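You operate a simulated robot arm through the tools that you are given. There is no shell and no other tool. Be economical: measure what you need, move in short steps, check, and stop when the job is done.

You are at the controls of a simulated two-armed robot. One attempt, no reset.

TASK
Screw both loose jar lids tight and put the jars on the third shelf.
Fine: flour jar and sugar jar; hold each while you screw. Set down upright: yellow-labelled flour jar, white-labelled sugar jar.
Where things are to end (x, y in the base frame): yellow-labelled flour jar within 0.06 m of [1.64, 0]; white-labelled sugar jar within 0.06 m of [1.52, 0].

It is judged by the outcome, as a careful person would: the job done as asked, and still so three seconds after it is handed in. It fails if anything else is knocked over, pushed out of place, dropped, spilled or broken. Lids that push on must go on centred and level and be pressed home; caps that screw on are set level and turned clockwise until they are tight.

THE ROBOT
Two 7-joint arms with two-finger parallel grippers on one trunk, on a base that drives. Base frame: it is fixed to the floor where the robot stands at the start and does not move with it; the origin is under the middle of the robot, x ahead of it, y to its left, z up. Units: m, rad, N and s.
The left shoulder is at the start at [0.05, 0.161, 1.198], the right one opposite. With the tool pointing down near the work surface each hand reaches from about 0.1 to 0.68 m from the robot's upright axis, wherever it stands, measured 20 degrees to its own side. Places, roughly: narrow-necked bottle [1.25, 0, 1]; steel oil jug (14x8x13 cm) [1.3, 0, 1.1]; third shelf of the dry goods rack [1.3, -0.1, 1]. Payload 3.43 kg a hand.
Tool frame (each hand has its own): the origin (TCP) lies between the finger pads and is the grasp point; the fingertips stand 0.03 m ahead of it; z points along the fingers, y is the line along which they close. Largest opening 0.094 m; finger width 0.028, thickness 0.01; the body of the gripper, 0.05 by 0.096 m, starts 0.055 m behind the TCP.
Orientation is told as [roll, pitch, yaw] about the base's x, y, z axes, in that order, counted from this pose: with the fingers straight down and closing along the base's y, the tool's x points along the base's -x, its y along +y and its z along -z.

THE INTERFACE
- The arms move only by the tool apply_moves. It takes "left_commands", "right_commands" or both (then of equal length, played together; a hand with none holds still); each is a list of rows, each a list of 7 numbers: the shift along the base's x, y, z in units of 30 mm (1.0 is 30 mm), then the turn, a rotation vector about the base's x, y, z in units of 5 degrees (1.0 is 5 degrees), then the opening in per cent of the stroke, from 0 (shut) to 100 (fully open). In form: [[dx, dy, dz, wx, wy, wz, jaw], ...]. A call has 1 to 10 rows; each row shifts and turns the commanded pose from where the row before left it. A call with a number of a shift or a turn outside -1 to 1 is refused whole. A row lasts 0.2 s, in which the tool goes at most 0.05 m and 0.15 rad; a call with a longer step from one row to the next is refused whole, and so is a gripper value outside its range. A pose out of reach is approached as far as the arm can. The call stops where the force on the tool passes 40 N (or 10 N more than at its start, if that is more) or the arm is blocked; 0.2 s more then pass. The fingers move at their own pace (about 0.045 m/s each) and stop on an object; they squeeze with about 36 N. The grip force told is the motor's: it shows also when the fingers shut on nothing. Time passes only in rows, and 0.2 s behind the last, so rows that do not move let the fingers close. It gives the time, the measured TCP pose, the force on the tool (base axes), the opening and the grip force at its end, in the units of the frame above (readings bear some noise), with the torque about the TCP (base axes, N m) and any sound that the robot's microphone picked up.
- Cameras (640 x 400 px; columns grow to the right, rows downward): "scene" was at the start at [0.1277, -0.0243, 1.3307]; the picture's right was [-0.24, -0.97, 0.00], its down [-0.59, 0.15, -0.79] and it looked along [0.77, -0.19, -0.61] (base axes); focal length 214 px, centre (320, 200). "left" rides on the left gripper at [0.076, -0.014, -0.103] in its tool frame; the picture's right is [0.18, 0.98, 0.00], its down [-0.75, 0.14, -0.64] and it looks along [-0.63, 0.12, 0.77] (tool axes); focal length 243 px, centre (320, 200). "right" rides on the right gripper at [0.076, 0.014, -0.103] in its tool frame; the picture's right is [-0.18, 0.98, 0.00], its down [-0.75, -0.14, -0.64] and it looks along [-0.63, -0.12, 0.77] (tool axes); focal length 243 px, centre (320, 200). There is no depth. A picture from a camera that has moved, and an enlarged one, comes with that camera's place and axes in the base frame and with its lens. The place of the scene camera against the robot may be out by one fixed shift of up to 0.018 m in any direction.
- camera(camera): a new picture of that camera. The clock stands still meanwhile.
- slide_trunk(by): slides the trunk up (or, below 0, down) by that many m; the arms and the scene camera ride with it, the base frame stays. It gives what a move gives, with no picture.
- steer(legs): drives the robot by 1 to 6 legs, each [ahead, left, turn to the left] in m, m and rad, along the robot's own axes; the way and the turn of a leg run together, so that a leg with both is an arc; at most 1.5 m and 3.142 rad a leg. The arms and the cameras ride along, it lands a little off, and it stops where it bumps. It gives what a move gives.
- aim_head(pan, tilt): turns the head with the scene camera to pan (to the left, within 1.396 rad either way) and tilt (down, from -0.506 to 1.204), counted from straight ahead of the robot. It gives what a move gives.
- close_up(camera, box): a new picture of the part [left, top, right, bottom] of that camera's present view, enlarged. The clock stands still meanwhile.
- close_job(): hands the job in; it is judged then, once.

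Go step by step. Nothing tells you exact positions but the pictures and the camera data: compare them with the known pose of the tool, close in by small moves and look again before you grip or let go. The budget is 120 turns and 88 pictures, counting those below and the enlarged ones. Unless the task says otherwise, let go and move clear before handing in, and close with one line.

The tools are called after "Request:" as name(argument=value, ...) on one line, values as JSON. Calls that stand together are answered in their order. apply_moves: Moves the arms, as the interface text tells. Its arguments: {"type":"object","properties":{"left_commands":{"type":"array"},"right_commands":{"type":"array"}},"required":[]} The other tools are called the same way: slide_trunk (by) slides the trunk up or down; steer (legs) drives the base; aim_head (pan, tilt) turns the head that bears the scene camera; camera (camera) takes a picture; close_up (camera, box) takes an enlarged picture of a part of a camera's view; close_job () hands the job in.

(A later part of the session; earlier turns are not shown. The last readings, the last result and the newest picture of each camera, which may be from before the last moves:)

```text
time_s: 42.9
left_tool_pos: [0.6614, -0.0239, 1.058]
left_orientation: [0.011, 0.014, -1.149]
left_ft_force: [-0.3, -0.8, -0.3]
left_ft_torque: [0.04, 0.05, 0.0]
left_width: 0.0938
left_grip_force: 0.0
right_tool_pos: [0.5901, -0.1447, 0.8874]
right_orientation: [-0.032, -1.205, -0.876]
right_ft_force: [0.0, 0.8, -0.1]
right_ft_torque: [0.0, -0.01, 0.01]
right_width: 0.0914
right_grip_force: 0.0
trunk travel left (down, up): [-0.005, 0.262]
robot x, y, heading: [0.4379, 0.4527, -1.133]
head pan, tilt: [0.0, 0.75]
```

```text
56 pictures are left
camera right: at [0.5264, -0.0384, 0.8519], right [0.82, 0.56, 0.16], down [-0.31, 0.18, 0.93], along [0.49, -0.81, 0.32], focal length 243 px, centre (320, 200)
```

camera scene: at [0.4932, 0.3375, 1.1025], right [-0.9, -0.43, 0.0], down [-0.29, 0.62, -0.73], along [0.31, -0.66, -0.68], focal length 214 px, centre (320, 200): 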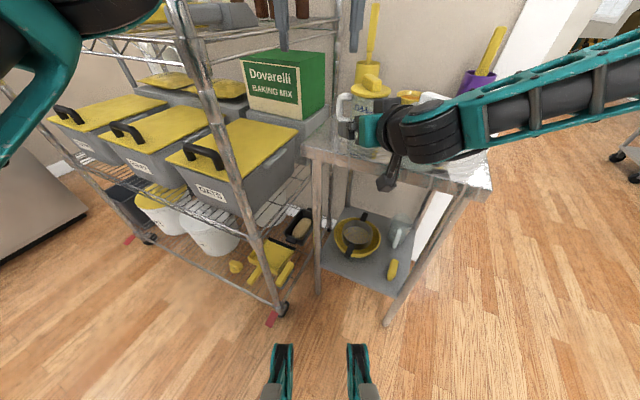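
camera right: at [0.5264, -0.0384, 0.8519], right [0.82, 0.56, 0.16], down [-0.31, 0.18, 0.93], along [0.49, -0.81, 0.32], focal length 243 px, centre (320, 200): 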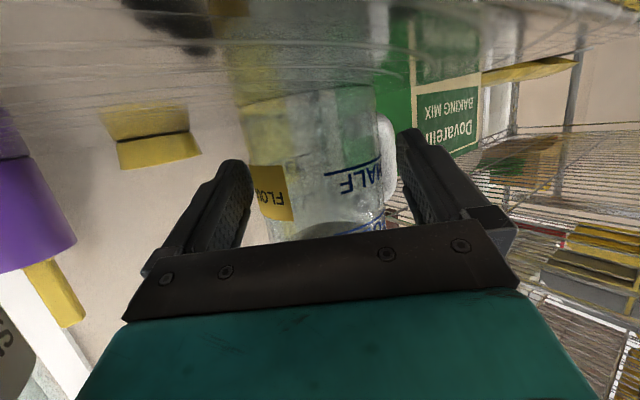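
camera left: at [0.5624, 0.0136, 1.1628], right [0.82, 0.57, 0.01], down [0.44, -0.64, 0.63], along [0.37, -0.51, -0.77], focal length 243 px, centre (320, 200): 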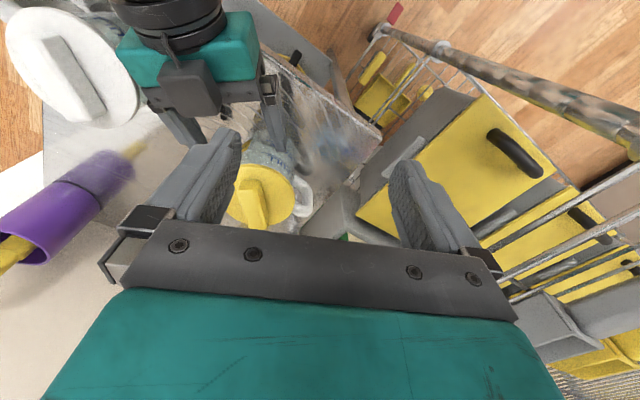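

Jar is centred between the fingers. A small further advance, then close to hold it.

Request:
apply_moves(right_commands=[[0.18, -0.215, -0.05, 0, 0, 0, 97], [0, 0, 0, 0, 0, 0, 75], [0, 0, 0, 0, 0, 0, 60], [0, 0, 0, 0, 0, 0, 50], [0, 0, 0, 0, 0, 0, 50]])

Request:
camera(camera="left")

Request:
camera(camera="right")

```text
time_s: 44.1
left_tool_pos: [0.6619, -0.0227, 1.0606]
left_orientation: [0.01, 0.014, -1.148]
left_ft_force: [0.0, 0.1, 0.3]
left_ft_torque: [0.0, 0.0, 0.02]
left_width: 0.094
left_grip_force: 0.1
right_tool_pos: [0.5951, -0.1517, 0.8832]
right_orientation: [-0.031, -1.207, -0.878]
right_ft_force: [-1.2, -2.0, -0.1]
right_ft_torque: [0.03, -0.05, -0.08]
right_width: 0.0795
right_grip_force: 36.1
trunk travel left (down, up): [-0.005, 0.262]
robot x, y, heading: [0.4376, 0.4527, -1.129]
head pan, tilt: [0.0, 0.75]
```

```text
55 pictures are left
camera left: at [0.616, 0.0388, 1.1628], right [0.82, 0.57, 0.01], down [0.44, -0.64, 0.63], along [0.37, -0.51, -0.77], focal length 243 px, centre (320, 200)
```

left: 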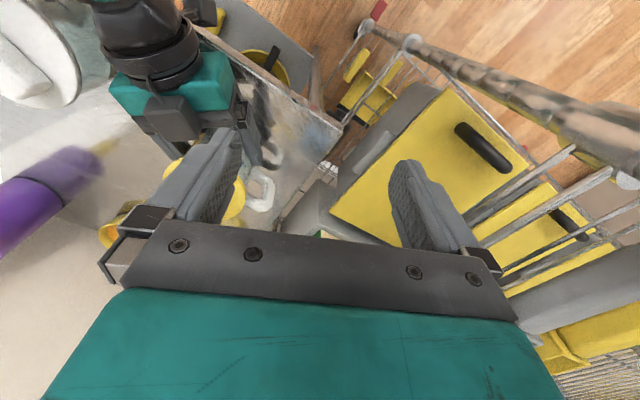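

```text
54 pictures are left
camera right: at [0.5311, -0.0449, 0.8486], right [0.82, 0.56, 0.16], down [-0.31, 0.18, 0.93], along [0.49, -0.81, 0.32], focal length 243 px, centre (320, 200)
```

right: 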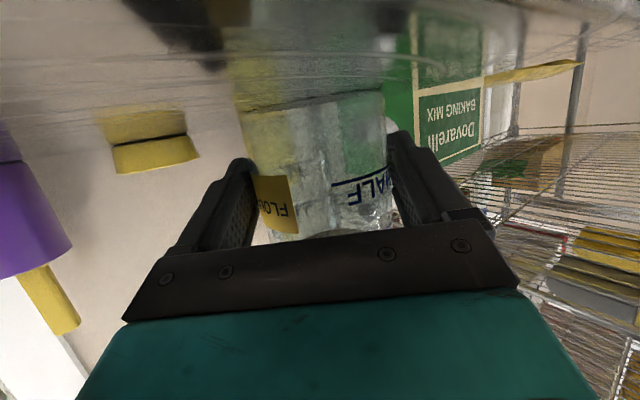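

Flour is held (0.0795 m wide, 36 N). Now the left hand goes over the lid to see the bar.

Request:
apply_moves(left_commands=[[-0.317, -0.778, 0, 0, 0, 0.6, 100], [-0.317, -0.778, 0, 0, 0, 0.6, 100], [-0.317, -0.778, 0, 0, 0, 0.6, 100], [-0.317, -0.778, 0, 0, 0, 0.6, 100], [-0.317, -0.778, 0, 0, 0, 0.6, 80], [-0.317, -0.778, 0, 0, 0, 0.6, 60]])

Request:
camera(camera="left")

Request:
camera(camera="scene")

```text
time_s: 45.5
left_tool_pos: [0.632, -0.0272, 1.0281]
left_orientation: [0.01, 0.013, -0.832]
left_ft_force: [0.1, 0.3, 0.3]
left_ft_torque: [-0.01, -0.01, 0.03]
left_width: 0.0564
left_grip_force: 0.0
left hand out of reach, approached as far as the arm can: row 1, 2, 3, 4, 5, 6
right_tool_pos: [0.595, -0.1499, 0.8826]
right_orientation: [-0.026, -1.206, -0.877]
right_ft_force: [1.4, 1.8, 1.5]
right_ft_torque: [0.07, -0.32, 0.07]
right_width: 0.0798
right_grip_force: 36.0
trunk travel left (down, up): [-0.005, 0.262]
robot x, y, heading: [0.4373, 0.4537, -1.128]
head pan, tilt: [0.0, 0.75]
```

```text
53 pictures are left
camera left: at [0.5689, 0.0168, 1.1311], right [0.6, 0.8, 0.01], down [0.61, -0.47, 0.63], along [0.51, -0.37, -0.77], focal length 243 px, centre (320, 200)
```

left: 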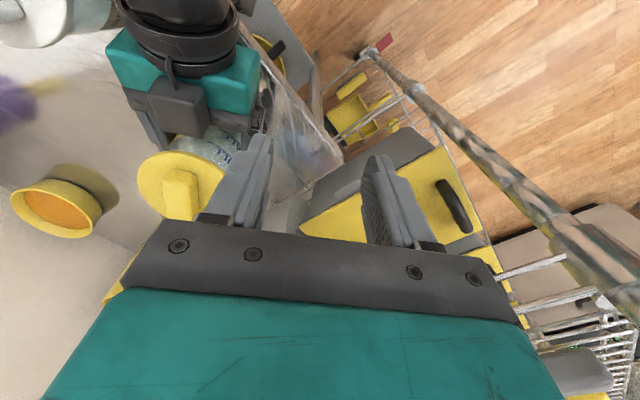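

```text
52 pictures are left
camera scene: at [0.4929, 0.3374, 1.1025], right [-0.9, -0.43, 0.0], down [-0.29, 0.62, -0.73], along [0.31, -0.66, -0.68], focal length 214 px, centre (320, 200)
```

scene: 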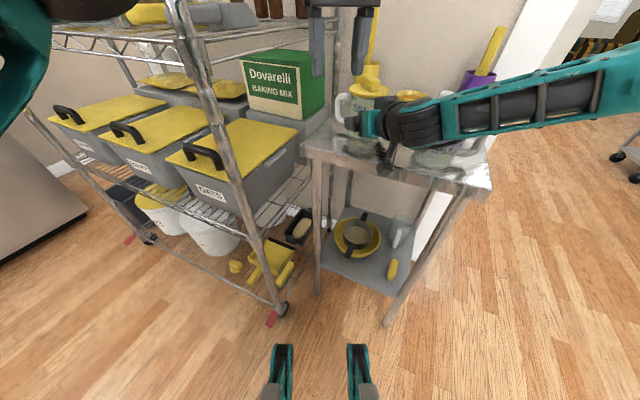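

The left arm can't reach over the jar out there with the trunk low. I'll lift the held flour jar level a few cm and bring it nearer, and screw it in the air while held.

Request:
apply_moves(right_commands=[[0, 0, 0.4, 0, 0, 0, 45], [0, 0, 0.6, 0, 0, 0, 45], [0, 0, 0.8, 0, 0, 0, 45], [-0.18, 0.7, 0, 0, 0, 0, 45], [-0.18, 0.7, 0, 0, 0, 0, 45], [-0.18, 0.7, 0, 0, 0, 0, 45], [-0.18, 0.7, 0, 0, 0, 0, 45]], left_commands=[[0.2, 0.2, 0.4, 0, 0, 0, 60], [0.2, 0.2, 0.4, 0, 0, 0, 60], [0, 0.2, 0.4, 0, 0, 0, 60], [0, 0.2, 0.2, 0, 0, 0, 60], [0, 0.2, 0.2, 0, 0, 0, 60], [0, 0.2, 0, 0, 0, 0, 60], [0, 0, 0, 0, 0, 0, 60]])

Request:
camera(camera="scene")

```text
time_s: 47.1
left_tool_pos: [0.6461, 0.009, 1.0768]
left_orientation: [0.01, 0.015, -0.835]
left_ft_force: [0.6, -0.8, -0.3]
left_ft_torque: [-0.01, -0.01, 0.02]
left_width: 0.0563
left_grip_force: 0.1
right_tool_pos: [0.5725, -0.0671, 0.9378]
right_orientation: [-0.032, -1.204, -0.876]
right_ft_force: [1.4, -0.9, -3.5]
right_ft_torque: [0.07, 0.07, 0.02]
right_width: 0.0795
right_grip_force: 35.8
trunk travel left (down, up): [-0.005, 0.262]
robot x, y, heading: [0.4357, 0.4539, -1.131]
head pan, tilt: [0.0, 0.75]
```

```text
51 pictures are left
camera scene: at [0.4932, 0.3374, 1.1025], right [-0.9, -0.43, 0.0], down [-0.29, 0.62, -0.73], along [0.31, -0.66, -0.68], focal length 214 px, centre (320, 200)
```

scene: 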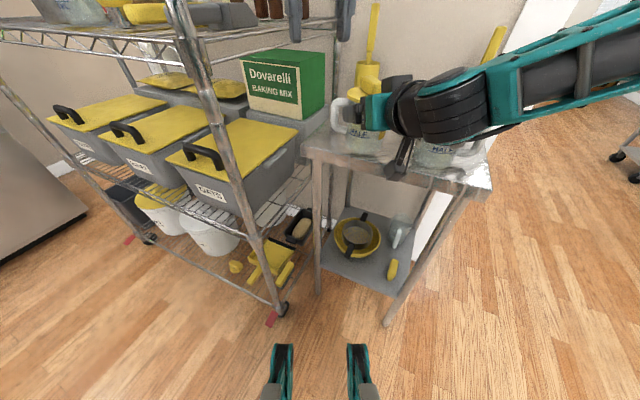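

Request:
apply_moves(right_commands=[[-0.18, 0.6, 0, 0, 0, 0, 45], [-0.18, 0.6, 0, 0, 0, 0, 45], [-0.18, 0.6, 0, 0, 0, 0, 45], [0, 0, 0, 0, 0, 0, 45], [0, 0, 0, 0, 0, 0, 45], [0, 0, 0, 0, 0, 0, 45]], left_commands=[[0, 0, 0.5, 0, 0, 0, 60], [0, 0, 0.4, 0, 0, 0, 60], [0, 0, 0, 0, 0, 0, 60], [-0.5, -0.3, 0, 0, 0, 0, 60], [-0.5, -0.3, 0, 0, 0, 0, 60], [-0.5, -0.3, 0, 0, 0, 0, 60]])

Request:
camera(camera="left")

Request:
camera(camera="scene")

```text
time_s: 48.5
left_tool_pos: [0.6055, -0.0016, 1.1035]
left_orientation: [-0.008, 0.013, -0.823]
left_ft_force: [0.1, 0.3, -0.1]
left_ft_torque: [-0.01, 0.03, -0.01]
left_width: 0.0563
left_grip_force: 0.0
left hand out of reach, approached as far as the arm can: row 4, 5
right_tool_pos: [0.5553, -0.0113, 0.9379]
right_orientation: [-0.031, -1.204, -0.876]
right_ft_force: [0.2, 0.8, -4.1]
right_ft_torque: [0.05, 0.06, -0.03]
right_width: 0.0793
right_grip_force: 35.9
trunk travel left (down, up): [-0.005, 0.262]
robot x, y, heading: [0.4364, 0.4521, -1.134]
head pan, tilt: [0.0, 0.75]
```

```text
50 pictures are left
camera left: at [0.5433, 0.0448, 1.207], right [0.6, 0.8, 0.0], down [0.62, -0.46, 0.63], along [0.5, -0.38, -0.78], focal length 243 px, centre (320, 200)
```

left: 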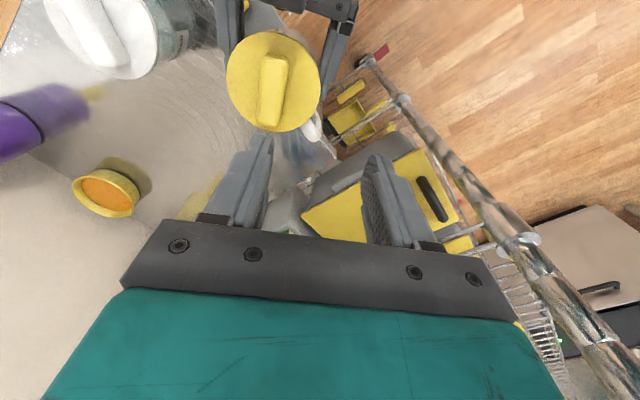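

```text
49 pictures are left
camera scene: at [0.4934, 0.3377, 1.1026], right [-0.9, -0.43, 0.0], down [-0.29, 0.62, -0.73], along [0.31, -0.66, -0.68], focal length 214 px, centre (320, 200)
```

scene: 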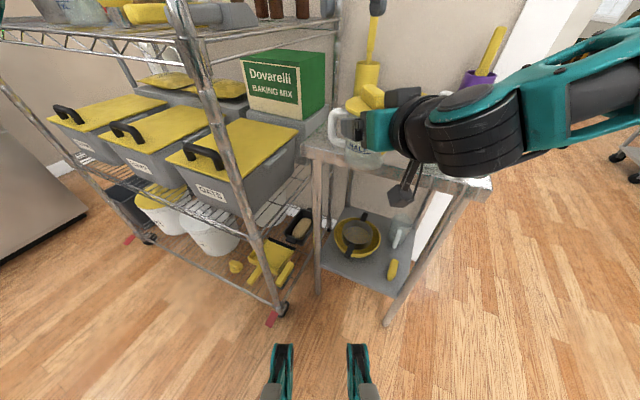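

The lid is clearly seen at about (0.562,−0.02), bar along az ≈ −39°. Bringing the left hand over it, jaws aligned across the bar.

Request:
apply_moves(left_commands=[[-0.3, -0.12, 0, 0, 0, 0.4, 60], [-0.3, -0.12, -0.2, 0, 0, 0.4, 60], [-0.3, -0.12, -0.5, 0, 0, 0.4, 60], [-0.3, -0.12, -0.5, 0, 0, 0.4, 60], [-0.25, -0.12, -0.5, 0, 0, 0, 60]])

Request:
camera(camera="left")

Request:
close_up(camera="scene", box=[280, 0, 480, 160])

```text
time_s: 49.7
left_tool_pos: [0.5582, -0.0183, 1.0438]
left_orientation: [0.01, 0.012, -0.695]
left_ft_force: [0.0, -0.3, 0.4]
left_ft_torque: [-0.02, -0.01, -0.01]
left_width: 0.0562
left_grip_force: 0.1
left hand out of reach, approached as far as the arm can: row 1
right_tool_pos: [0.5554, -0.0116, 0.9375]
right_orientation: [-0.032, -1.204, -0.876]
right_ft_force: [-0.4, -0.1, -3.6]
right_ft_torque: [0.1, 0.08, -0.01]
right_width: 0.0794
right_grip_force: 35.7
trunk travel left (down, up): [-0.005, 0.262]
robot x, y, heading: [0.4394, 0.451, -1.128]
head pan, tilt: [0.0, 0.75]
```

```text
48 pictures are left
camera left: at [0.4892, 0.0181, 1.1462], right [0.49, 0.87, 0.01], down [0.67, -0.38, 0.63], along [0.56, -0.3, -0.77], focal length 243 px, centre (320, 200)
```

left: 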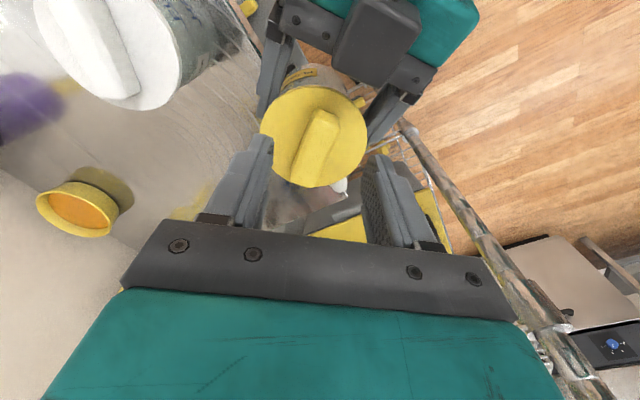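

```text
2.50 times, centred on (380, 80) of scene
camera zoom: at [0.4932, 0.3372, 1.1025], right [-0.9, -0.43, 0.0], down [-0.29, 0.62, -0.73], along [0.31, -0.66, -0.68], focal length 536 px, centre (170, 500)
```

zoom: 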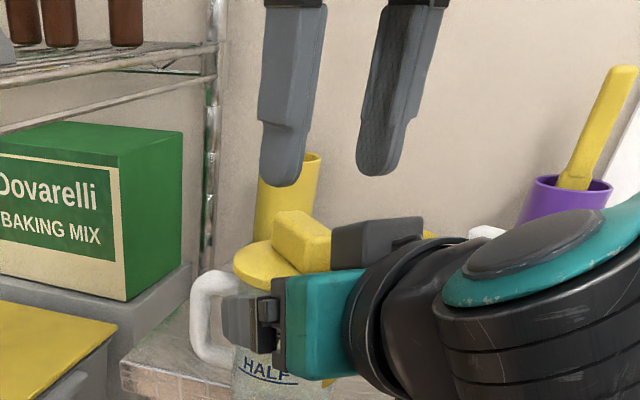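

Nearly aligned; small corrections, lower, and close gently on the bar.

Request:
apply_moves(left_commands=[[-0.15, -0.13, -0.2, 0, 0, -0.9, 60], [0, 0, -0.3, 0, 0, 0, 60], [0, 0, 0, 0, 0, 0, 60]])

Request:
camera(camera="left")

Request:
close_up(camera="scene", box=[300, 0, 460, 130])

```text
time_s: 50.5
left_tool_pos: [0.5527, -0.0221, 1.0258]
left_orientation: [0.012, 0.015, -0.774]
left_ft_force: [0.0, -0.3, -1.5]
left_ft_torque: [-0.01, -0.03, 0.02]
left_width: 0.0563
left_grip_force: 0.0
right_tool_pos: [0.5538, -0.0115, 0.9371]
right_orientation: [-0.032, -1.205, -0.877]
right_ft_force: [0.4, 0.0, -4.5]
right_ft_torque: [0.03, 0.1, 0.0]
right_width: 0.0791
right_grip_force: 35.7
trunk travel left (down, up): [-0.005, 0.262]
robot x, y, heading: [0.4361, 0.4549, -1.13]
head pan, tilt: [0.0, 0.75]
```

```text
46 pictures are left
camera left: at [0.4875, 0.0192, 1.1302], right [0.55, 0.83, 0.01], down [0.64, -0.44, 0.63], along [0.53, -0.34, -0.77], focal length 243 px, centre (320, 200)
```

left: 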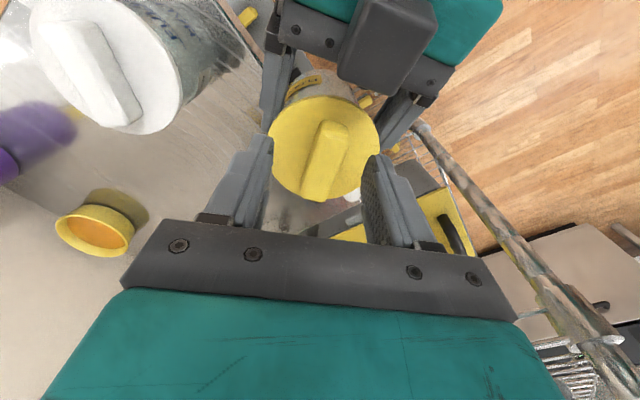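

```text
3.08 times, centred on (380, 65) of scene
camera zoom: at [0.4932, 0.3373, 1.1025], right [-0.9, -0.43, 0.0], down [-0.29, 0.62, -0.73], along [0.31, -0.66, -0.68], focal length 660 px, centre (135, 615)
```

zoom: 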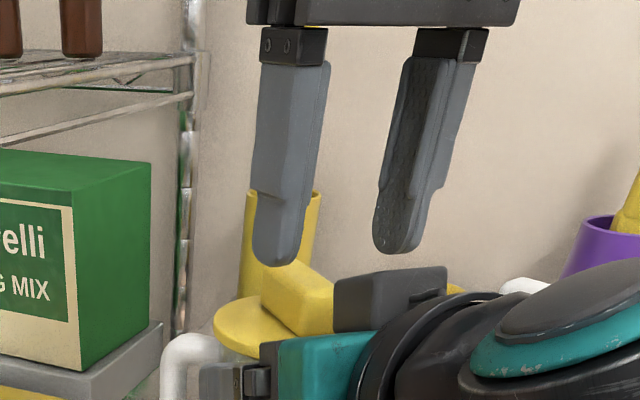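

Triangulation now puts the lid top near z≈0.96, lower than expected; I'll check how the jar sits in the right hand.

Request:
camera(camera="right")

```text
44 pictures are left
camera right: at [0.4903, 0.0947, 0.9028], right [0.82, 0.56, 0.16], down [-0.31, 0.18, 0.94], along [0.49, -0.81, 0.32], focal length 243 px, centre (320, 200)
```

right: 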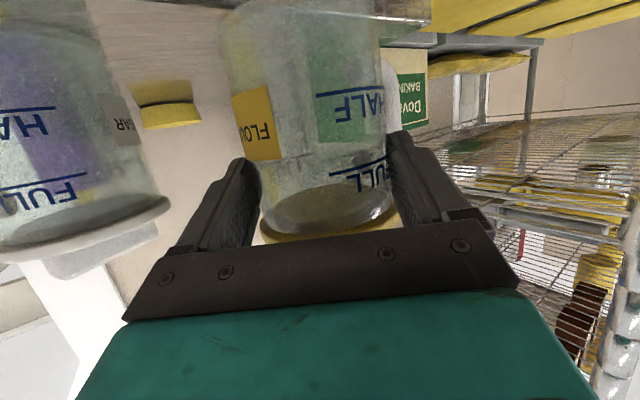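

The jar slid down within the grip so the fingers are just under the lid rim; it's steady. Corrected bar centre is (0.562,−0.026) at z≈0.97 — lowering the left hand onto it.

Request:
apply_moves(left_commands=[[0.15, -0.06, -0.2, 0, 0, 0, 60], [0.15, -0.06, -0.4, 0, 0, 0, 60], [0, 0, -0.4, 0, 0, 0, 60]])

Request:
camera(camera="left")

Request:
close_up(camera="scene", box=[300, 0, 460, 130])

```text
time_s: 51.3
left_tool_pos: [0.5629, -0.0233, 0.9991]
left_orientation: [0.011, 0.014, -0.774]
left_ft_force: [-0.6, 0.0, 0.3]
left_ft_torque: [0.01, -0.05, 0.02]
left_width: 0.0561
left_grip_force: 0.0
right_tool_pos: [0.5552, -0.0124, 0.9364]
right_orientation: [-0.031, -1.205, -0.876]
right_ft_force: [0.5, -0.5, -4.6]
right_ft_torque: [0.04, 0.08, 0.0]
right_width: 0.0794
right_grip_force: 35.8
trunk travel left (down, up): [-0.005, 0.262]
robot x, y, heading: [0.439, 0.4544, -1.131]
head pan, tilt: [0.0, 0.75]
```

```text
43 pictures are left
camera left: at [0.4966, 0.0174, 1.1017], right [0.55, 0.83, 0.01], down [0.64, -0.44, 0.63], along [0.53, -0.34, -0.77], focal length 243 px, centre (320, 200)
```

left: 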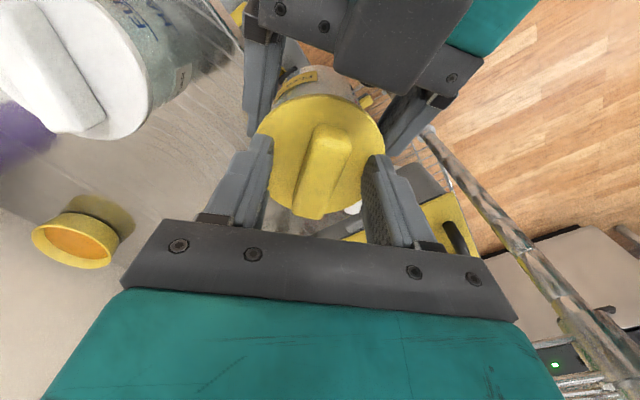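

```text
3.08 times, centred on (380, 65) of scene
camera zoom: at [0.4932, 0.3373, 1.1025], right [-0.9, -0.43, 0.0], down [-0.29, 0.62, -0.73], along [0.31, -0.66, -0.68], focal length 660 px, centre (135, 615)
```

zoom: 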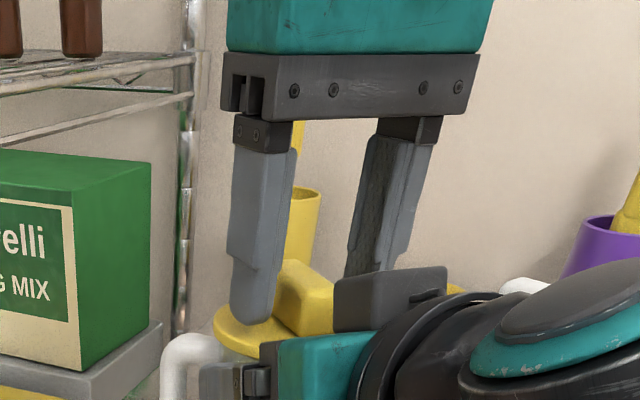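

Fingers straddle the bar. Close.

Request:
apply_moves(left_commands=[[0, 0, -0.1, 0, 0, 0, 45], [0, 0, 0, 0, 0, 0, 25], [0, 0, 0, 0, 0, 0, 10], [0, 0, 0, 0, 0, 0, 10]])

Request:
apply_moves(left_commands=[[0, 0, 0, 0, 0, -0.8, 10], [0, 0, 0, 0, 0, -0.8, 10], [0, 0, 0, 0, 0, -0.8, 10], [0, 0, 0, 0, 0, -0.8, 10]])

```text
time_s: 52.3
left_tool_pos: [0.562, -0.0235, 0.9941]
left_orientation: [0.011, 0.013, -0.771]
left_ft_force: [1.9, 3.6, 0.2]
left_ft_torque: [-0.3, 0.29, 0.01]
left_width: 0.0205
left_grip_force: 35.7
right_tool_pos: [0.5543, -0.0124, 0.9373]
right_orientation: [-0.025, -1.205, -0.883]
right_ft_force: [-2.5, -3.8, -4.4]
right_ft_torque: [0.63, -0.35, -0.13]
right_width: 0.0794
right_grip_force: 36.4
trunk travel left (down, up): [-0.005, 0.262]
robot x, y, heading: [0.439, 0.4547, -1.13]
head pan, tilt: [0.0, 0.75]
```

```text
time_s: 53.3
left_tool_pos: [0.564, -0.0236, 0.995]
left_orientation: [0.011, 0.014, -1.054]
left_ft_force: [7.6, 15.6, -0.8]
left_ft_torque: [-0.18, 0.26, 0.16]
left_width: 0.0206
left_grip_force: 36.0
right_tool_pos: [0.5543, -0.0127, 0.9382]
right_orientation: [-0.03, -1.205, -0.884]
right_ft_force: [-6.8, -15.7, -2.5]
right_ft_torque: [1.06, -0.59, -0.37]
right_width: 0.0794
right_grip_force: 35.9
trunk travel left (down, up): [-0.005, 0.262]
robot x, y, heading: [0.4416, 0.4505, -1.129]
head pan, tilt: [0.0, 0.75]
```

Lid turns freely with low torque; side force shows the lid axis is slightly off the grip centre, so I'll orbit a little while turning on.

Request:
apply_moves(left_commands=[[0.04, 0.07, 0, 0, 0, -0.9, 10], [0.016, 0.018, 0, 0, 0, -1, 10], [0.018, 0.014, 0, 0, 0, -1, 10], [0.02, 0.012, 0, 0, 0, -1, 10], [0.02, 0.01, 0, 0, 0, -1, 10]])

Request:
camera(camera="left")

```text
time_s: 54.5
left_tool_pos: [0.5679, -0.0203, 0.9937]
left_orientation: [0.012, 0.012, -1.48]
left_ft_force: [11.0, 4.8, 0.5]
left_ft_torque: [-0.27, 0.38, 0.11]
left_width: 0.0205
left_grip_force: 36.3
right_tool_pos: [0.5548, -0.0114, 0.9373]
right_orientation: [-0.03, -1.204, -0.879]
right_ft_force: [-10.7, -5.2, -3.4]
right_ft_torque: [0.61, -0.81, -0.3]
right_width: 0.0792
right_grip_force: 36.5
trunk travel left (down, up): [-0.005, 0.262]
robot x, y, heading: [0.4375, 0.4485, -1.135]
head pan, tilt: [0.0, 0.75]
```

```text
41 pictures are left
camera left: at [0.5438, 0.0527, 1.0979], right [0.96, 0.27, 0.01], down [0.2, -0.75, 0.63], along [0.18, -0.61, -0.77], focal length 243 px, centre (320, 200)
```

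left: 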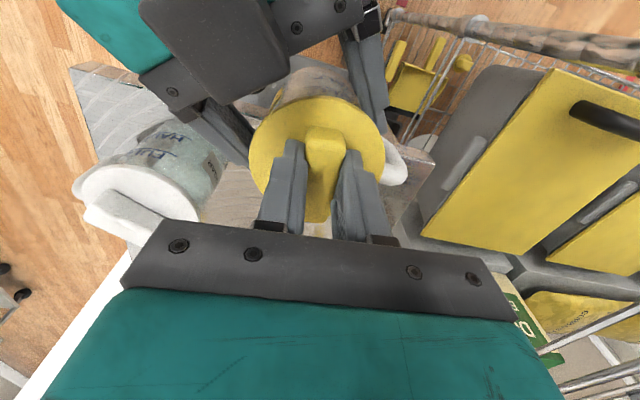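

Request:
apply_moves(left_commands=[[0.06, 0.02, 0, 0, 0, -1, 10], [0.02, 0.004, 0, 0, 0, -1, 10], [0.02, 0.002, 0, 0, 0, -1, 10], [0.02, -0.002, 0, 0, 0, -1, 10], [0.02, -0.004, 0, 0, 0, -1, 10], [0.02, -0.006, 0, 0, 0, -1, 10], [0.02, -0.008, 0, 0, 0, -1, 10], [0.02, -0.01, 0, 0, 0, -1, 10]])

```text
time_s: 56.3
left_tool_pos: [0.5668, -0.0132, 0.9824]
left_orientation: [0.021, -0.002, -2.098]
left_ft_force: [-0.7, 0.1, -1.2]
left_ft_torque: [0.02, 0.01, 0.06]
left_width: 0.0206
left_grip_force: 35.7
left hand out of reach, approached as far as the arm can: row 7, 8
right_tool_pos: [0.5515, -0.0067, 0.9288]
right_orientation: [-0.041, -1.178, -0.863]
right_ft_force: [1.3, -0.5, -2.2]
right_ft_torque: [0.05, 0.06, -0.03]
right_width: 0.0794
right_grip_force: 36.2
trunk travel left (down, up): [-0.005, 0.262]
robot x, y, heading: [0.4403, 0.4506, -1.126]
head pan, tilt: [0.0, 0.75]
stopped in row 8 (right hand): the force on the tool passed its limit at 41 N (the readings are from after the stop); the commanded pose is now the measured one
```

Request:
camera(camera="left")

Request:
close_up(camera="scene", box=[290, 0, 490, 180])

```text
40 pictures are left
camera left: at [0.5901, 0.0618, 1.0851], right [0.94, -0.34, 0.02], down [-0.27, -0.71, 0.65], along [-0.2, -0.61, -0.76], focal length 243 px, centre (320, 200)
```

left: 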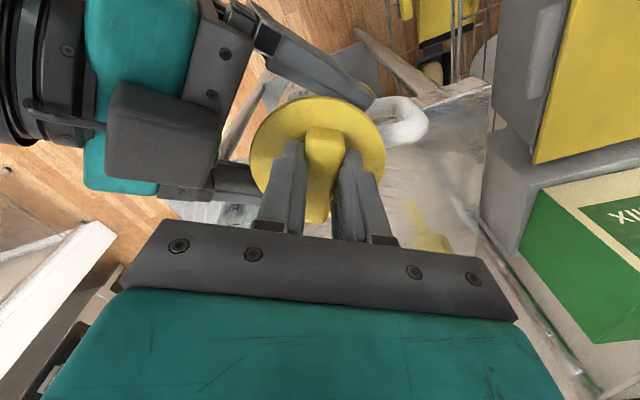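

```text
2.22 times, centred on (390, 90) of scene
camera zoom: at [0.4932, 0.3373, 1.1025], right [-0.9, -0.43, 0.0], down [-0.29, 0.62, -0.73], along [0.31, -0.66, -0.68], focal length 477 px, centre (164, 444)
```

zoom: 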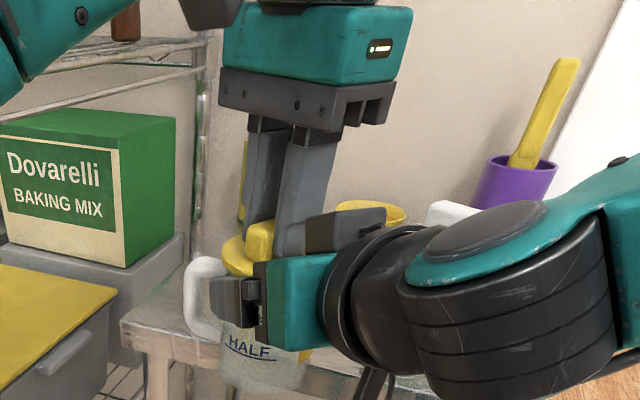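

The lid has turned ~76° and the left wrist is at its limit. I'll release, rise, and turn back 90° to regrip the bar by its ends.

Request:
apply_moves(left_commands=[[0, 0, 0, 0, 0, 0, 40], [0, 0, 0, 0, 0, 0, 60], [0, 0, 0.6, 0, 0, 0.5, 80], [0, 0, 0.6, 0, 0, 1, 90], [0, 0, 0.6, 0, 0, 1, 90], [0, 0, 0, 0, 0, 1, 90], [0, 0, 0, 0, 0, 1, 90], [0, 0, 0, 0, 0, 1, 90], [0, 0, 0, 0, 0, 1, 90], [0, 0, 0, 0, 0, 1, 90]])

Request:
apply_moves(left_commands=[[0, 0, 0, 0, 0, 1, 90], [0, 0, 0, 0, 0, 1, 90], [0, 0, 0, 0, 0, 1, 90], [0, 0, 0, 0, 0, 1, 90], [0, 0, 0, 0, 0, 1, 90], [0, 0, 0, 0, 0, 1, 90], [0, 0, 0, 0, 0, 1, 90], [0, 0, 0, 0, 0, 1, 90], [0, 0, 0, 0, 0, 1, 90], [0, 0, 0, 0, 0, 1, 90]])

Request:
camera(camera="left")

```text
time_s: 58.5
left_tool_pos: [0.5674, -0.0133, 1.0371]
left_orientation: [0.022, -0.002, -1.445]
left_ft_force: [0.3, 0.9, 0.3]
left_ft_torque: [-0.02, 0.01, 0.0]
left_width: 0.0845
left_grip_force: 0.0
right_tool_pos: [0.5542, -0.0078, 0.9296]
right_orientation: [-0.04, -1.182, -0.861]
right_ft_force: [0.0, 0.0, -4.0]
right_ft_torque: [0.05, 0.09, -0.02]
right_width: 0.0793
right_grip_force: 35.8
trunk travel left (down, up): [-0.005, 0.262]
robot x, y, heading: [0.436, 0.4526, -1.131]
head pan, tilt: [0.0, 0.75]
```

```text
time_s: 60.7
left_tool_pos: [0.5671, -0.0125, 1.0378]
left_orientation: [0.024, -0.002, -0.571]
left_ft_force: [-0.4, -0.6, -0.4]
left_ft_torque: [0.0, 0.0, 0.0]
left_width: 0.0848
left_grip_force: 0.1
right_tool_pos: [0.5536, -0.0083, 0.9295]
right_orientation: [-0.039, -1.181, -0.859]
right_ft_force: [0.7, -0.8, -5.1]
right_ft_torque: [0.04, 0.06, 0.0]
right_width: 0.0791
right_grip_force: 36.2
trunk travel left (down, up): [-0.005, 0.262]
robot x, y, heading: [0.4389, 0.4532, -1.131]
head pan, tilt: [0.0, 0.75]
```

```text
38 pictures are left
camera left: at [0.4919, 0.0147, 1.1391], right [0.38, 0.93, 0.02], down [0.7, -0.3, 0.65], along [0.6, -0.23, -0.76], focal length 243 px, centre (320, 200)
```

left: 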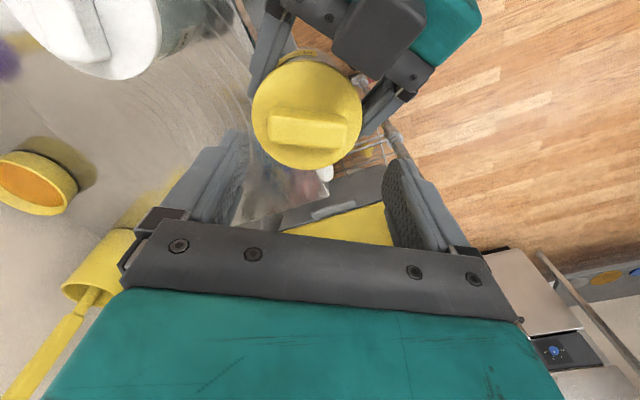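

Request:
apply_moves(left_commands=[[-0.23, -0.23, -0.3, 0, 0, 0.9, 90], [0, 0, -0.7, 0, 0, 0, 90], [0, 0, -0.5, 0, 0, 0, 90], [0, 0, -0.2, 0, 0, 0, 90]])

Request:
camera(camera="left")

```text
time_s: 61.7
left_tool_pos: [0.5611, -0.0191, 0.9852]
left_orientation: [0.023, -0.002, -0.495]
left_ft_force: [0.7, 0.5, -0.4]
left_ft_torque: [0.0, 0.03, 0.0]
left_width: 0.0848
left_grip_force: 0.0
right_tool_pos: [0.5537, -0.0065, 0.9293]
right_orientation: [-0.039, -1.182, -0.86]
right_ft_force: [0.5, 0.3, -3.5]
right_ft_torque: [0.01, 0.1, -0.01]
right_width: 0.0794
right_grip_force: 36.0
trunk travel left (down, up): [-0.005, 0.262]
robot x, y, heading: [0.4362, 0.4515, -1.131]
head pan, tilt: [0.0, 0.75]
```

```text
37 pictures are left
camera left: at [0.4835, 0.0021, 1.0885], right [0.3, 0.95, 0.02], down [0.72, -0.25, 0.65], along [0.62, -0.18, -0.76], focal length 243 px, centre (320, 200)
```

left: 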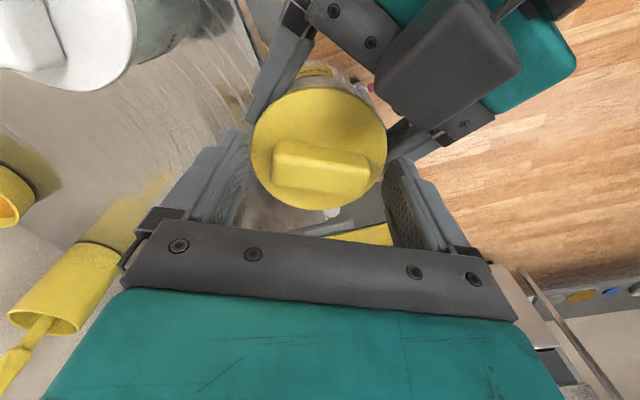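

Request:
apply_moves(left_commands=[[0, 0, 0, 0, 0, 0, 75], [0, 0, 0, 0, 0, 0, 55], [0, 0, 0, 0, 0, 0, 50], [0, 0, 0, 0, 0, -0.8, 50], [0, 0, 0, 0, 0, -1, 50], [0, 0, 0, 0, 0, -1, 50]])

```text
time_s: 63.1
left_tool_pos: [0.5604, -0.0187, 0.9874]
left_orientation: [0.025, -0.001, -0.741]
left_ft_force: [3.5, 12.8, 0.9]
left_ft_torque: [0.33, -0.07, 0.09]
left_width: 0.0579
left_grip_force: 35.9
right_tool_pos: [0.5524, -0.0082, 0.9288]
right_orientation: [-0.036, -1.183, -0.867]
right_ft_force: [-3.7, -12.7, -3.3]
right_ft_torque: [0.44, -0.07, -0.26]
right_width: 0.0793
right_grip_force: 35.8
trunk travel left (down, up): [-0.005, 0.262]
robot x, y, heading: [0.4403, 0.4517, -1.129]
head pan, tilt: [0.0, 0.75]
```

Request:
apply_moves(left_commands=[[0.02, 0.07, 0, 0, 0, -1, 50], [0.01, 0.021, 0, 0, 0, -1, 50], [0.012, 0.02, 0, 0, 0, -1, 50], [0.013, 0.019, 0, 0, 0, -1, 50], [0.015, 0.018, 0, 0, 0, -1, 50], [0.016, 0.016, 0, 0, 0, -1, 50], [0.018, 0.015, 0, 0, 0, -1, 50], [0.019, 0.013, 0, 0, 0, -1, 50]])

```text
time_s: 64.9
left_tool_pos: [0.5635, -0.0142, 0.9869]
left_orientation: [0.021, -0.005, -1.438]
left_ft_force: [4.1, -20.8, -2.6]
left_ft_torque: [-0.7, -0.12, 0.14]
left_width: 0.0578
left_grip_force: 36.7
right_tool_pos: [0.5542, -0.0058, 0.9293]
right_orientation: [-0.04, -1.178, -0.853]
right_ft_force: [-3.6, 20.4, -0.8]
right_ft_torque: [-0.48, 0.0, 0.0]
right_width: 0.0792
right_grip_force: 35.8
trunk travel left (down, up): [-0.005, 0.262]
robot x, y, heading: [0.4388, 0.4526, -1.127]
head pan, tilt: [0.0, 0.75]
```

Request:
apply_moves(left_commands=[[0.01, -0.1, 0, 0, 0, -0.8, 50], [0.015, -0.02, 0, 0, 0, -1, 50], [0.018, 0, 0, 0, 0, -1, 50], [0.018, 0, 0, 0, 0, -1, 50], [0.018, 0, 0, 0, 0, -1, 50]])

```text
time_s: 66.1
left_tool_pos: [0.5638, -0.0165, 0.9854]
left_orientation: [0.02, -0.001, -1.857]
left_ft_force: [-8.2, -4.2, 2.9]
left_ft_torque: [-0.09, 0.12, 0.9]
left_width: 0.0577
left_grip_force: 35.6
right_tool_pos: [0.5523, -0.0073, 0.9277]
right_orientation: [-0.039, -1.182, -0.86]
right_ft_force: [8.7, 4.2, -2.9]
right_ft_torque: [-0.03, 0.47, -0.78]
right_width: 0.0788
right_grip_force: 36.1
trunk travel left (down, up): [-0.005, 0.262]
robot x, y, heading: [0.4399, 0.4534, -1.128]
head pan, tilt: [0.0, 0.75]
```

Torque jumped to 0.9 N·m — the lid is seating. A bit more.

Request:
apply_moves(left_commands=[[-0.02, 0, 0, 0, 0, -0.6, 50], [0, 0, 0, 0, 0, -0.6, 50]])

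Request:
camera(camera="left")

```text
time_s: 66.7
left_tool_pos: [0.5674, -0.017, 0.9848]
left_orientation: [0.024, -0.004, -1.957]
left_ft_force: [1.3, -11.6, 4.9]
left_ft_torque: [-0.22, -0.14, 0.91]
left_width: 0.0577
left_grip_force: 36.1
right_tool_pos: [0.5521, -0.0059, 0.9288]
right_orientation: [-0.04, -1.178, -0.86]
right_ft_force: [-1.1, 11.2, -8.5]
right_ft_torque: [-0.3, 0.28, -0.81]
right_width: 0.077
right_grip_force: 35.9
trunk travel left (down, up): [-0.005, 0.262]
robot x, y, heading: [0.4361, 0.4506, -1.132]
head pan, tilt: [0.0, 0.75]
```

```text
36 pictures are left
camera left: at [0.5785, 0.0594, 1.088], right [0.98, -0.2, 0.02], down [-0.17, -0.74, 0.65], along [-0.11, -0.64, -0.76], focal length 243 px, centre (320, 200)
```

left: 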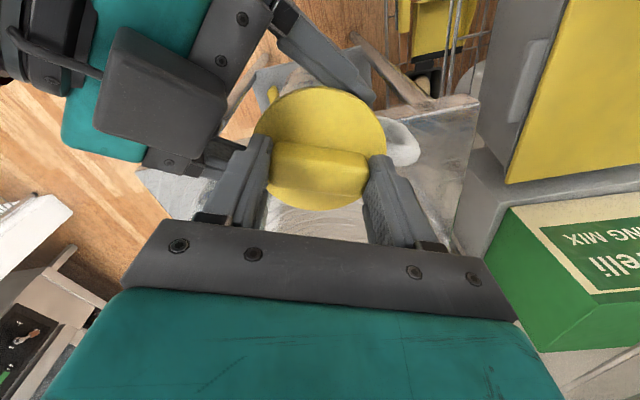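

Torque holds at 0.9 N·m with no further lid motion, so the flour lid is tight. Releasing and raising the left hand, then checking the held jar.

Request:
apply_moves(left_commands=[[0, 0, 0, 0, 0, 0.3, 70], [0, 0, 0, 0, 0, 0, 95], [0, 0, 0.3, 0, 0, 0, 95], [0, 0, 0.7, 0, 0, 0.8, 95], [0, 0, 0.8, 0, 0, 1, 95], [0.3, 0.4, 0.5, 0, 0, 1, 95], [0.4, 0.5, 0.3, 0, 0, 1, 95], [0.4, 0.5, 0.3, 0, 0, 1, 95], [0.4, 0.5, 0, 0, 0, 1, 95], [0, 0, 0, 0, 0, 1, 95]])

Request:
camera(camera="scene")

Request:
camera(camera="right")

```text
time_s: 68.9
left_tool_pos: [0.611, 0.0388, 1.0745]
left_orientation: [0.021, 0.0, -1.338]
left_ft_force: [0.4, 0.1, 0.4]
left_ft_torque: [0.0, 0.03, 0.02]
left_width: 0.0892
left_grip_force: 0.0
right_tool_pos: [0.5534, -0.0072, 0.9283]
right_orientation: [-0.04, -1.182, -0.861]
right_ft_force: [0.0, 0.2, -3.9]
right_ft_torque: [0.09, 0.09, -0.01]
right_width: 0.0767
right_grip_force: 36.3
trunk travel left (down, up): [-0.005, 0.262]
robot x, y, heading: [0.4365, 0.4544, -1.133]
head pan, tilt: [0.0, 0.75]
```

```text
35 pictures are left
camera scene: at [0.4932, 0.3373, 1.1025], right [-0.9, -0.43, 0.0], down [-0.29, 0.62, -0.73], along [0.31, -0.66, -0.68], focal length 214 px, centre (320, 200)
```

scene: 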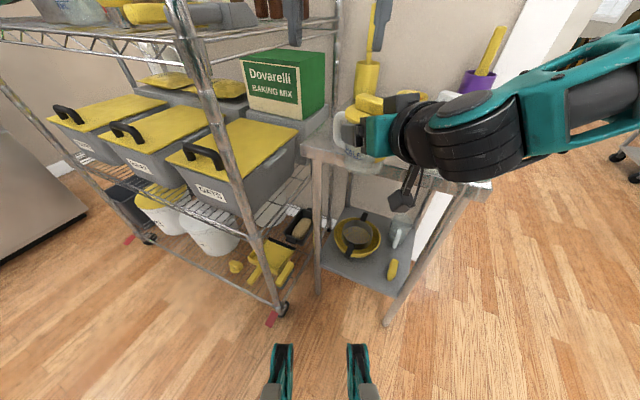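

```text
34 pictures are left
camera right: at [0.4873, 0.0988, 0.8978], right [0.81, 0.56, 0.16], down [-0.29, 0.16, 0.94], along [0.5, -0.81, 0.29], focal length 243 px, centre (320, 200)
```

right: 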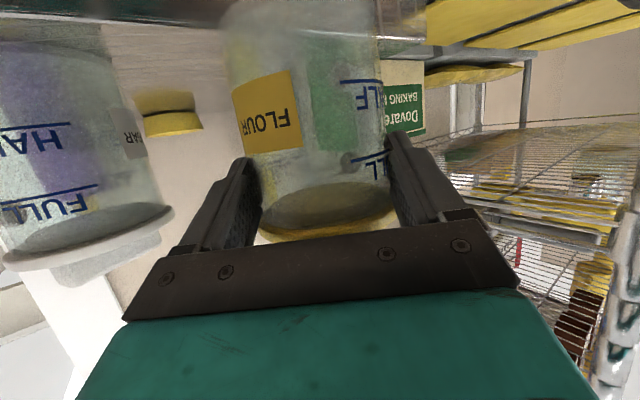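

The jar itself finally turned in the grip, confirming a tight lid. Now I'll raise the trunk, back away and drive along the aisle to face the rack near x≈1.7.

Request:
slide_trunk(by=0.2)

Request:
steer(legs=[[-0.25, 0, 0], [0, 0, -0.44], [0, 0.65, 0], [0, 0.7, 0]])

Request:
aim_head(pan=0.0, tilt=0.6)

Request:
camera(camera="scene")

```text
time_s: 71.0
left_tool_pos: [0.6099, 0.0393, 1.2745]
left_orientation: [0.022, -0.001, -1.341]
left_ft_force: [-0.3, 0.0, 0.2]
left_ft_torque: [0.01, -0.02, -0.03]
left_width: 0.0894
left_grip_force: 0.1
right_tool_pos: [0.552, -0.0082, 1.129]
right_orientation: [-0.041, -1.18, -0.862]
right_ft_force: [0.2, -0.5, -4.3]
right_ft_torque: [0.09, 0.07, 0.02]
right_width: 0.0766
right_grip_force: 35.4
trunk travel left (down, up): [-0.205, 0.062]
robot x, y, heading: [0.4378, 0.456, -1.13]
head pan, tilt: [0.0, 0.75]
```

```text
time_s: 86.0
left_tool_pos: [1.6636, 0.2439, 1.2743]
left_orientation: [0.021, -0.003, -1.751]
left_ft_force: [0.0, -0.5, 0.1]
left_ft_torque: [0.01, 0.0, -0.02]
left_width: 0.0894
left_grip_force: 0.1
right_tool_pos: [1.5932, 0.2243, 1.1283]
right_orientation: [-0.042, -1.181, -1.274]
right_ft_force: [-0.3, -0.2, -4.2]
right_ft_torque: [0.09, 0.01, -0.01]
right_width: 0.0763
right_grip_force: 36.2
trunk travel left (down, up): [-0.205, 0.062]
robot x, y, heading: [1.6683, 0.6967, -1.543]
head pan, tilt: [0.0, 0.75]
```

```text
time_s: 86.7
left_tool_pos: [1.6637, 0.2447, 1.2747]
left_orientation: [0.024, -0.002, -1.752]
left_ft_force: [-0.9, 0.3, -0.1]
left_ft_torque: [-0.02, 0.0, 0.03]
left_width: 0.0891
left_grip_force: 0.0
right_tool_pos: [1.5931, 0.2248, 1.1294]
right_orientation: [-0.041, -1.181, -1.272]
right_ft_force: [-0.2, 0.3, -4.8]
right_ft_torque: [0.09, 0.06, -0.02]
right_width: 0.0763
right_grip_force: 36.0
trunk travel left (down, up): [-0.205, 0.062]
robot x, y, heading: [1.6672, 0.6934, -1.548]
head pan, tilt: [0.0, 0.6]
```

```text
33 pictures are left
camera scene: at [1.678, 0.5599, 1.3153], right [-1.0, -0.03, 0.0], down [-0.02, 0.57, -0.82], along [0.02, -0.82, -0.57], focal length 214 px, centre (320, 200)
```

scene: 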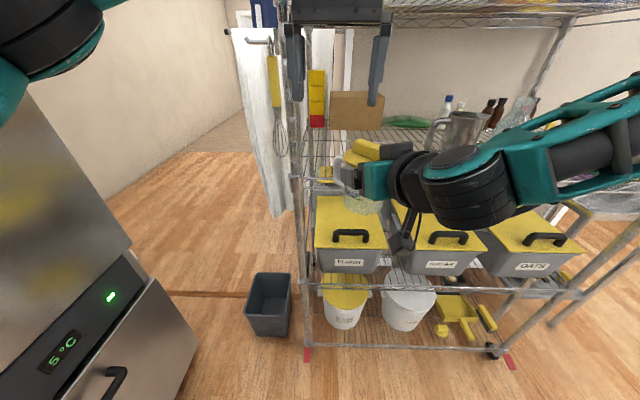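

Request:
close_up(camera="scene", box=[270, 60, 510, 210])

Request:
camera(camera="right")

Request:
camera(camera="left")

```text
2.67 times, centred on (390, 135) of scene
camera zoom: at [1.678, 0.5599, 1.3153], right [-1.0, -0.03, 0.0], down [-0.02, 0.57, -0.82], along [0.02, -0.82, -0.57], focal length 572 px, centre (133, 373)
```

zoom: 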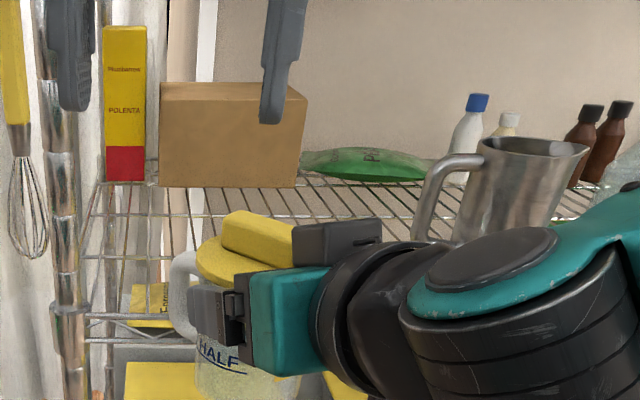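

```text
31 pictures are left
camera right: at [1.575, 0.3483, 1.0976], right [0.97, 0.19, 0.16], down [-0.2, 0.26, 0.94], along [0.14, -0.95, 0.29], focal length 243 px, centre (320, 200)
```

right: 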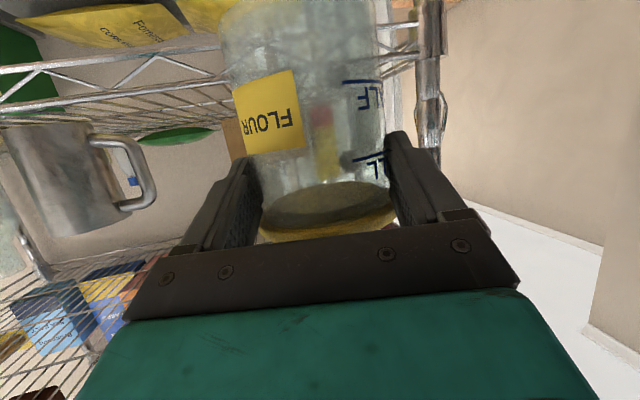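

```text
30 pictures are left
camera left: at [1.6601, 0.3226, 1.3764], right [1.0, 0.0, 0.02], down [-0.01, -0.76, 0.65], along [0.02, -0.65, -0.76], focal length 243 px, centre (320, 200)
```

left: 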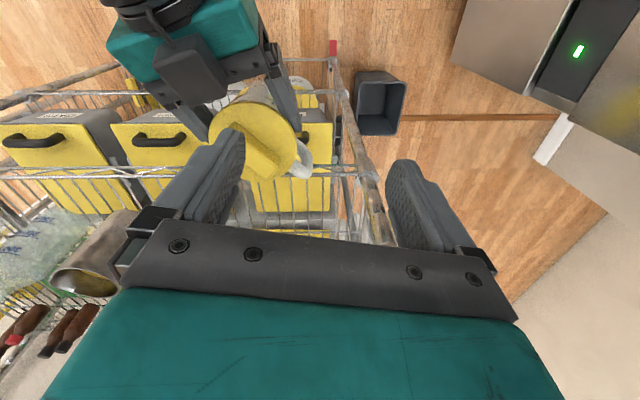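

Request:
close_up(camera="right", box=[0, 0, 460, 180])

Request:
close_up(camera="left", box=[0, 60, 400, 300])

```text
1.39 times, centred on (230, 90) of right
camera zoom: at [1.575, 0.3483, 1.0976], right [0.97, 0.19, 0.16], down [-0.2, 0.26, 0.94], along [0.14, -0.95, 0.29], focal length 338 px, centre (445, 353)
```

zoom: 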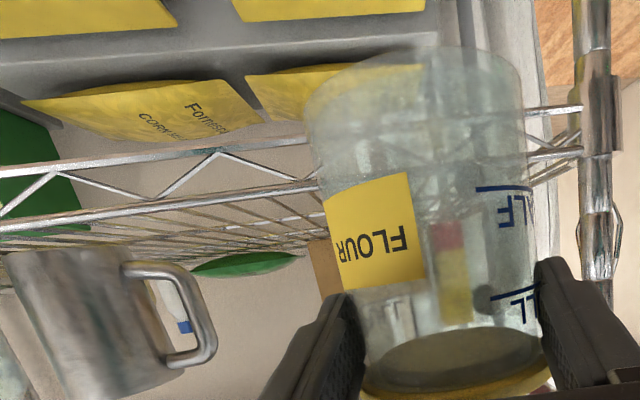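

```text
1.60 times, centred on (200, 180) of left
camera zoom: at [1.6601, 0.3226, 1.3764], right [1.0, 0.0, 0.02], down [-0.01, -0.76, 0.65], along [0.02, -0.65, -0.76], focal length 388 px, centre (512, 232)
```

zoom: 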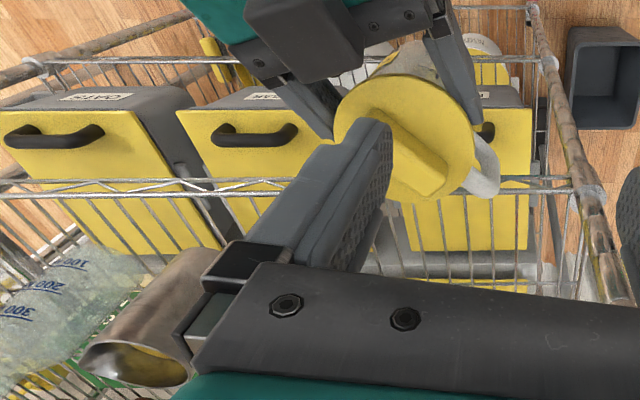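

Shelf deck is at z≈1.05 with its front rod at y≈0.10, and the target area is free. I'll raise the trunk, tuck the left hand back, and approach.

Request:
slide_trunk(by=0.05)

Request:
apply_moves(left_commands=[[0.1, 0.8, 0, 0, 0, 0, 95], [0.1, 0.8, 0, 0, 0, 0, 95], [0.1, 0.8, 0, 0, 0, 0, 95], [0.1, 0.8, 0, 0, 0, 0, 95], [0.1, 0.8, 0, 0, 0, 0, 95], [0.1, 0.8, 0, 0, 0, 0, 95]])

Request:
steer(legs=[[0.12, 0.04, -0.02]])

Request:
camera(camera="scene")

```text
time_s: 87.7
left_tool_pos: [1.6645, 0.2437, 1.3235]
left_orientation: [0.024, -0.002, -1.753]
left_ft_force: [-0.5, -0.4, 1.0]
left_ft_torque: [-0.02, 0.01, -0.01]
left_width: 0.0891
left_grip_force: 0.0
right_tool_pos: [1.5927, 0.2249, 1.18]
right_orientation: [-0.04, -1.181, -1.273]
right_ft_force: [0.5, 0.4, -4.4]
right_ft_torque: [0.13, 0.05, 0.0]
right_width: 0.0763
right_grip_force: 36.1
trunk travel left (down, up): [-0.255, 0.012]
robot x, y, heading: [1.6709, 0.6942, -1.544]
head pan, tilt: [0.0, 0.6]
```

```text
time_s: 89.0
left_tool_pos: [1.6813, 0.3881, 1.323]
left_orientation: [0.022, -0.003, -1.753]
left_ft_force: [0.6, 0.0, -0.8]
left_ft_torque: [-0.02, 0.0, 0.01]
left_width: 0.0892
left_grip_force: 0.1
right_tool_pos: [1.5928, 0.2254, 1.1791]
right_orientation: [-0.042, -1.183, -1.273]
right_ft_force: [0.3, 0.4, -3.2]
right_ft_torque: [0.11, 0.03, -0.01]
right_width: 0.0764
right_grip_force: 35.7
trunk travel left (down, up): [-0.255, 0.012]
robot x, y, heading: [1.6722, 0.6943, -1.544]
head pan, tilt: [0.0, 0.6]
```

```text
time_s: 90.3
left_tool_pos: [1.7199, 0.2668, 1.3231]
left_orientation: [0.021, 0.001, -1.77]
left_ft_force: [0.4, -0.2, -1.1]
left_ft_torque: [0.05, 0.04, 0.0]
left_width: 0.0889
left_grip_force: 0.0
right_tool_pos: [1.6288, 0.1052, 1.1789]
right_orientation: [-0.04, -1.181, -1.288]
right_ft_force: [0.3, 0.2, -3.7]
right_ft_torque: [0.1, 0.05, 0.02]
right_width: 0.076
right_grip_force: 36.1
trunk travel left (down, up): [-0.255, 0.012]
robot x, y, heading: [1.7171, 0.5718, -1.558]
head pan, tilt: [0.0, 0.6]
```

```text
27 pictures are left
camera scene: at [1.719, 0.4395, 1.3652], right [-1.0, -0.01, 0.0], down [-0.01, 0.57, -0.82], along [0.01, -0.82, -0.57], focal length 214 px, centre (320, 200)
```

scene: 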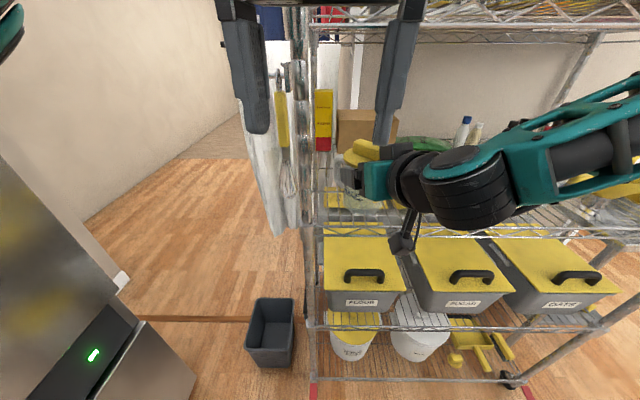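

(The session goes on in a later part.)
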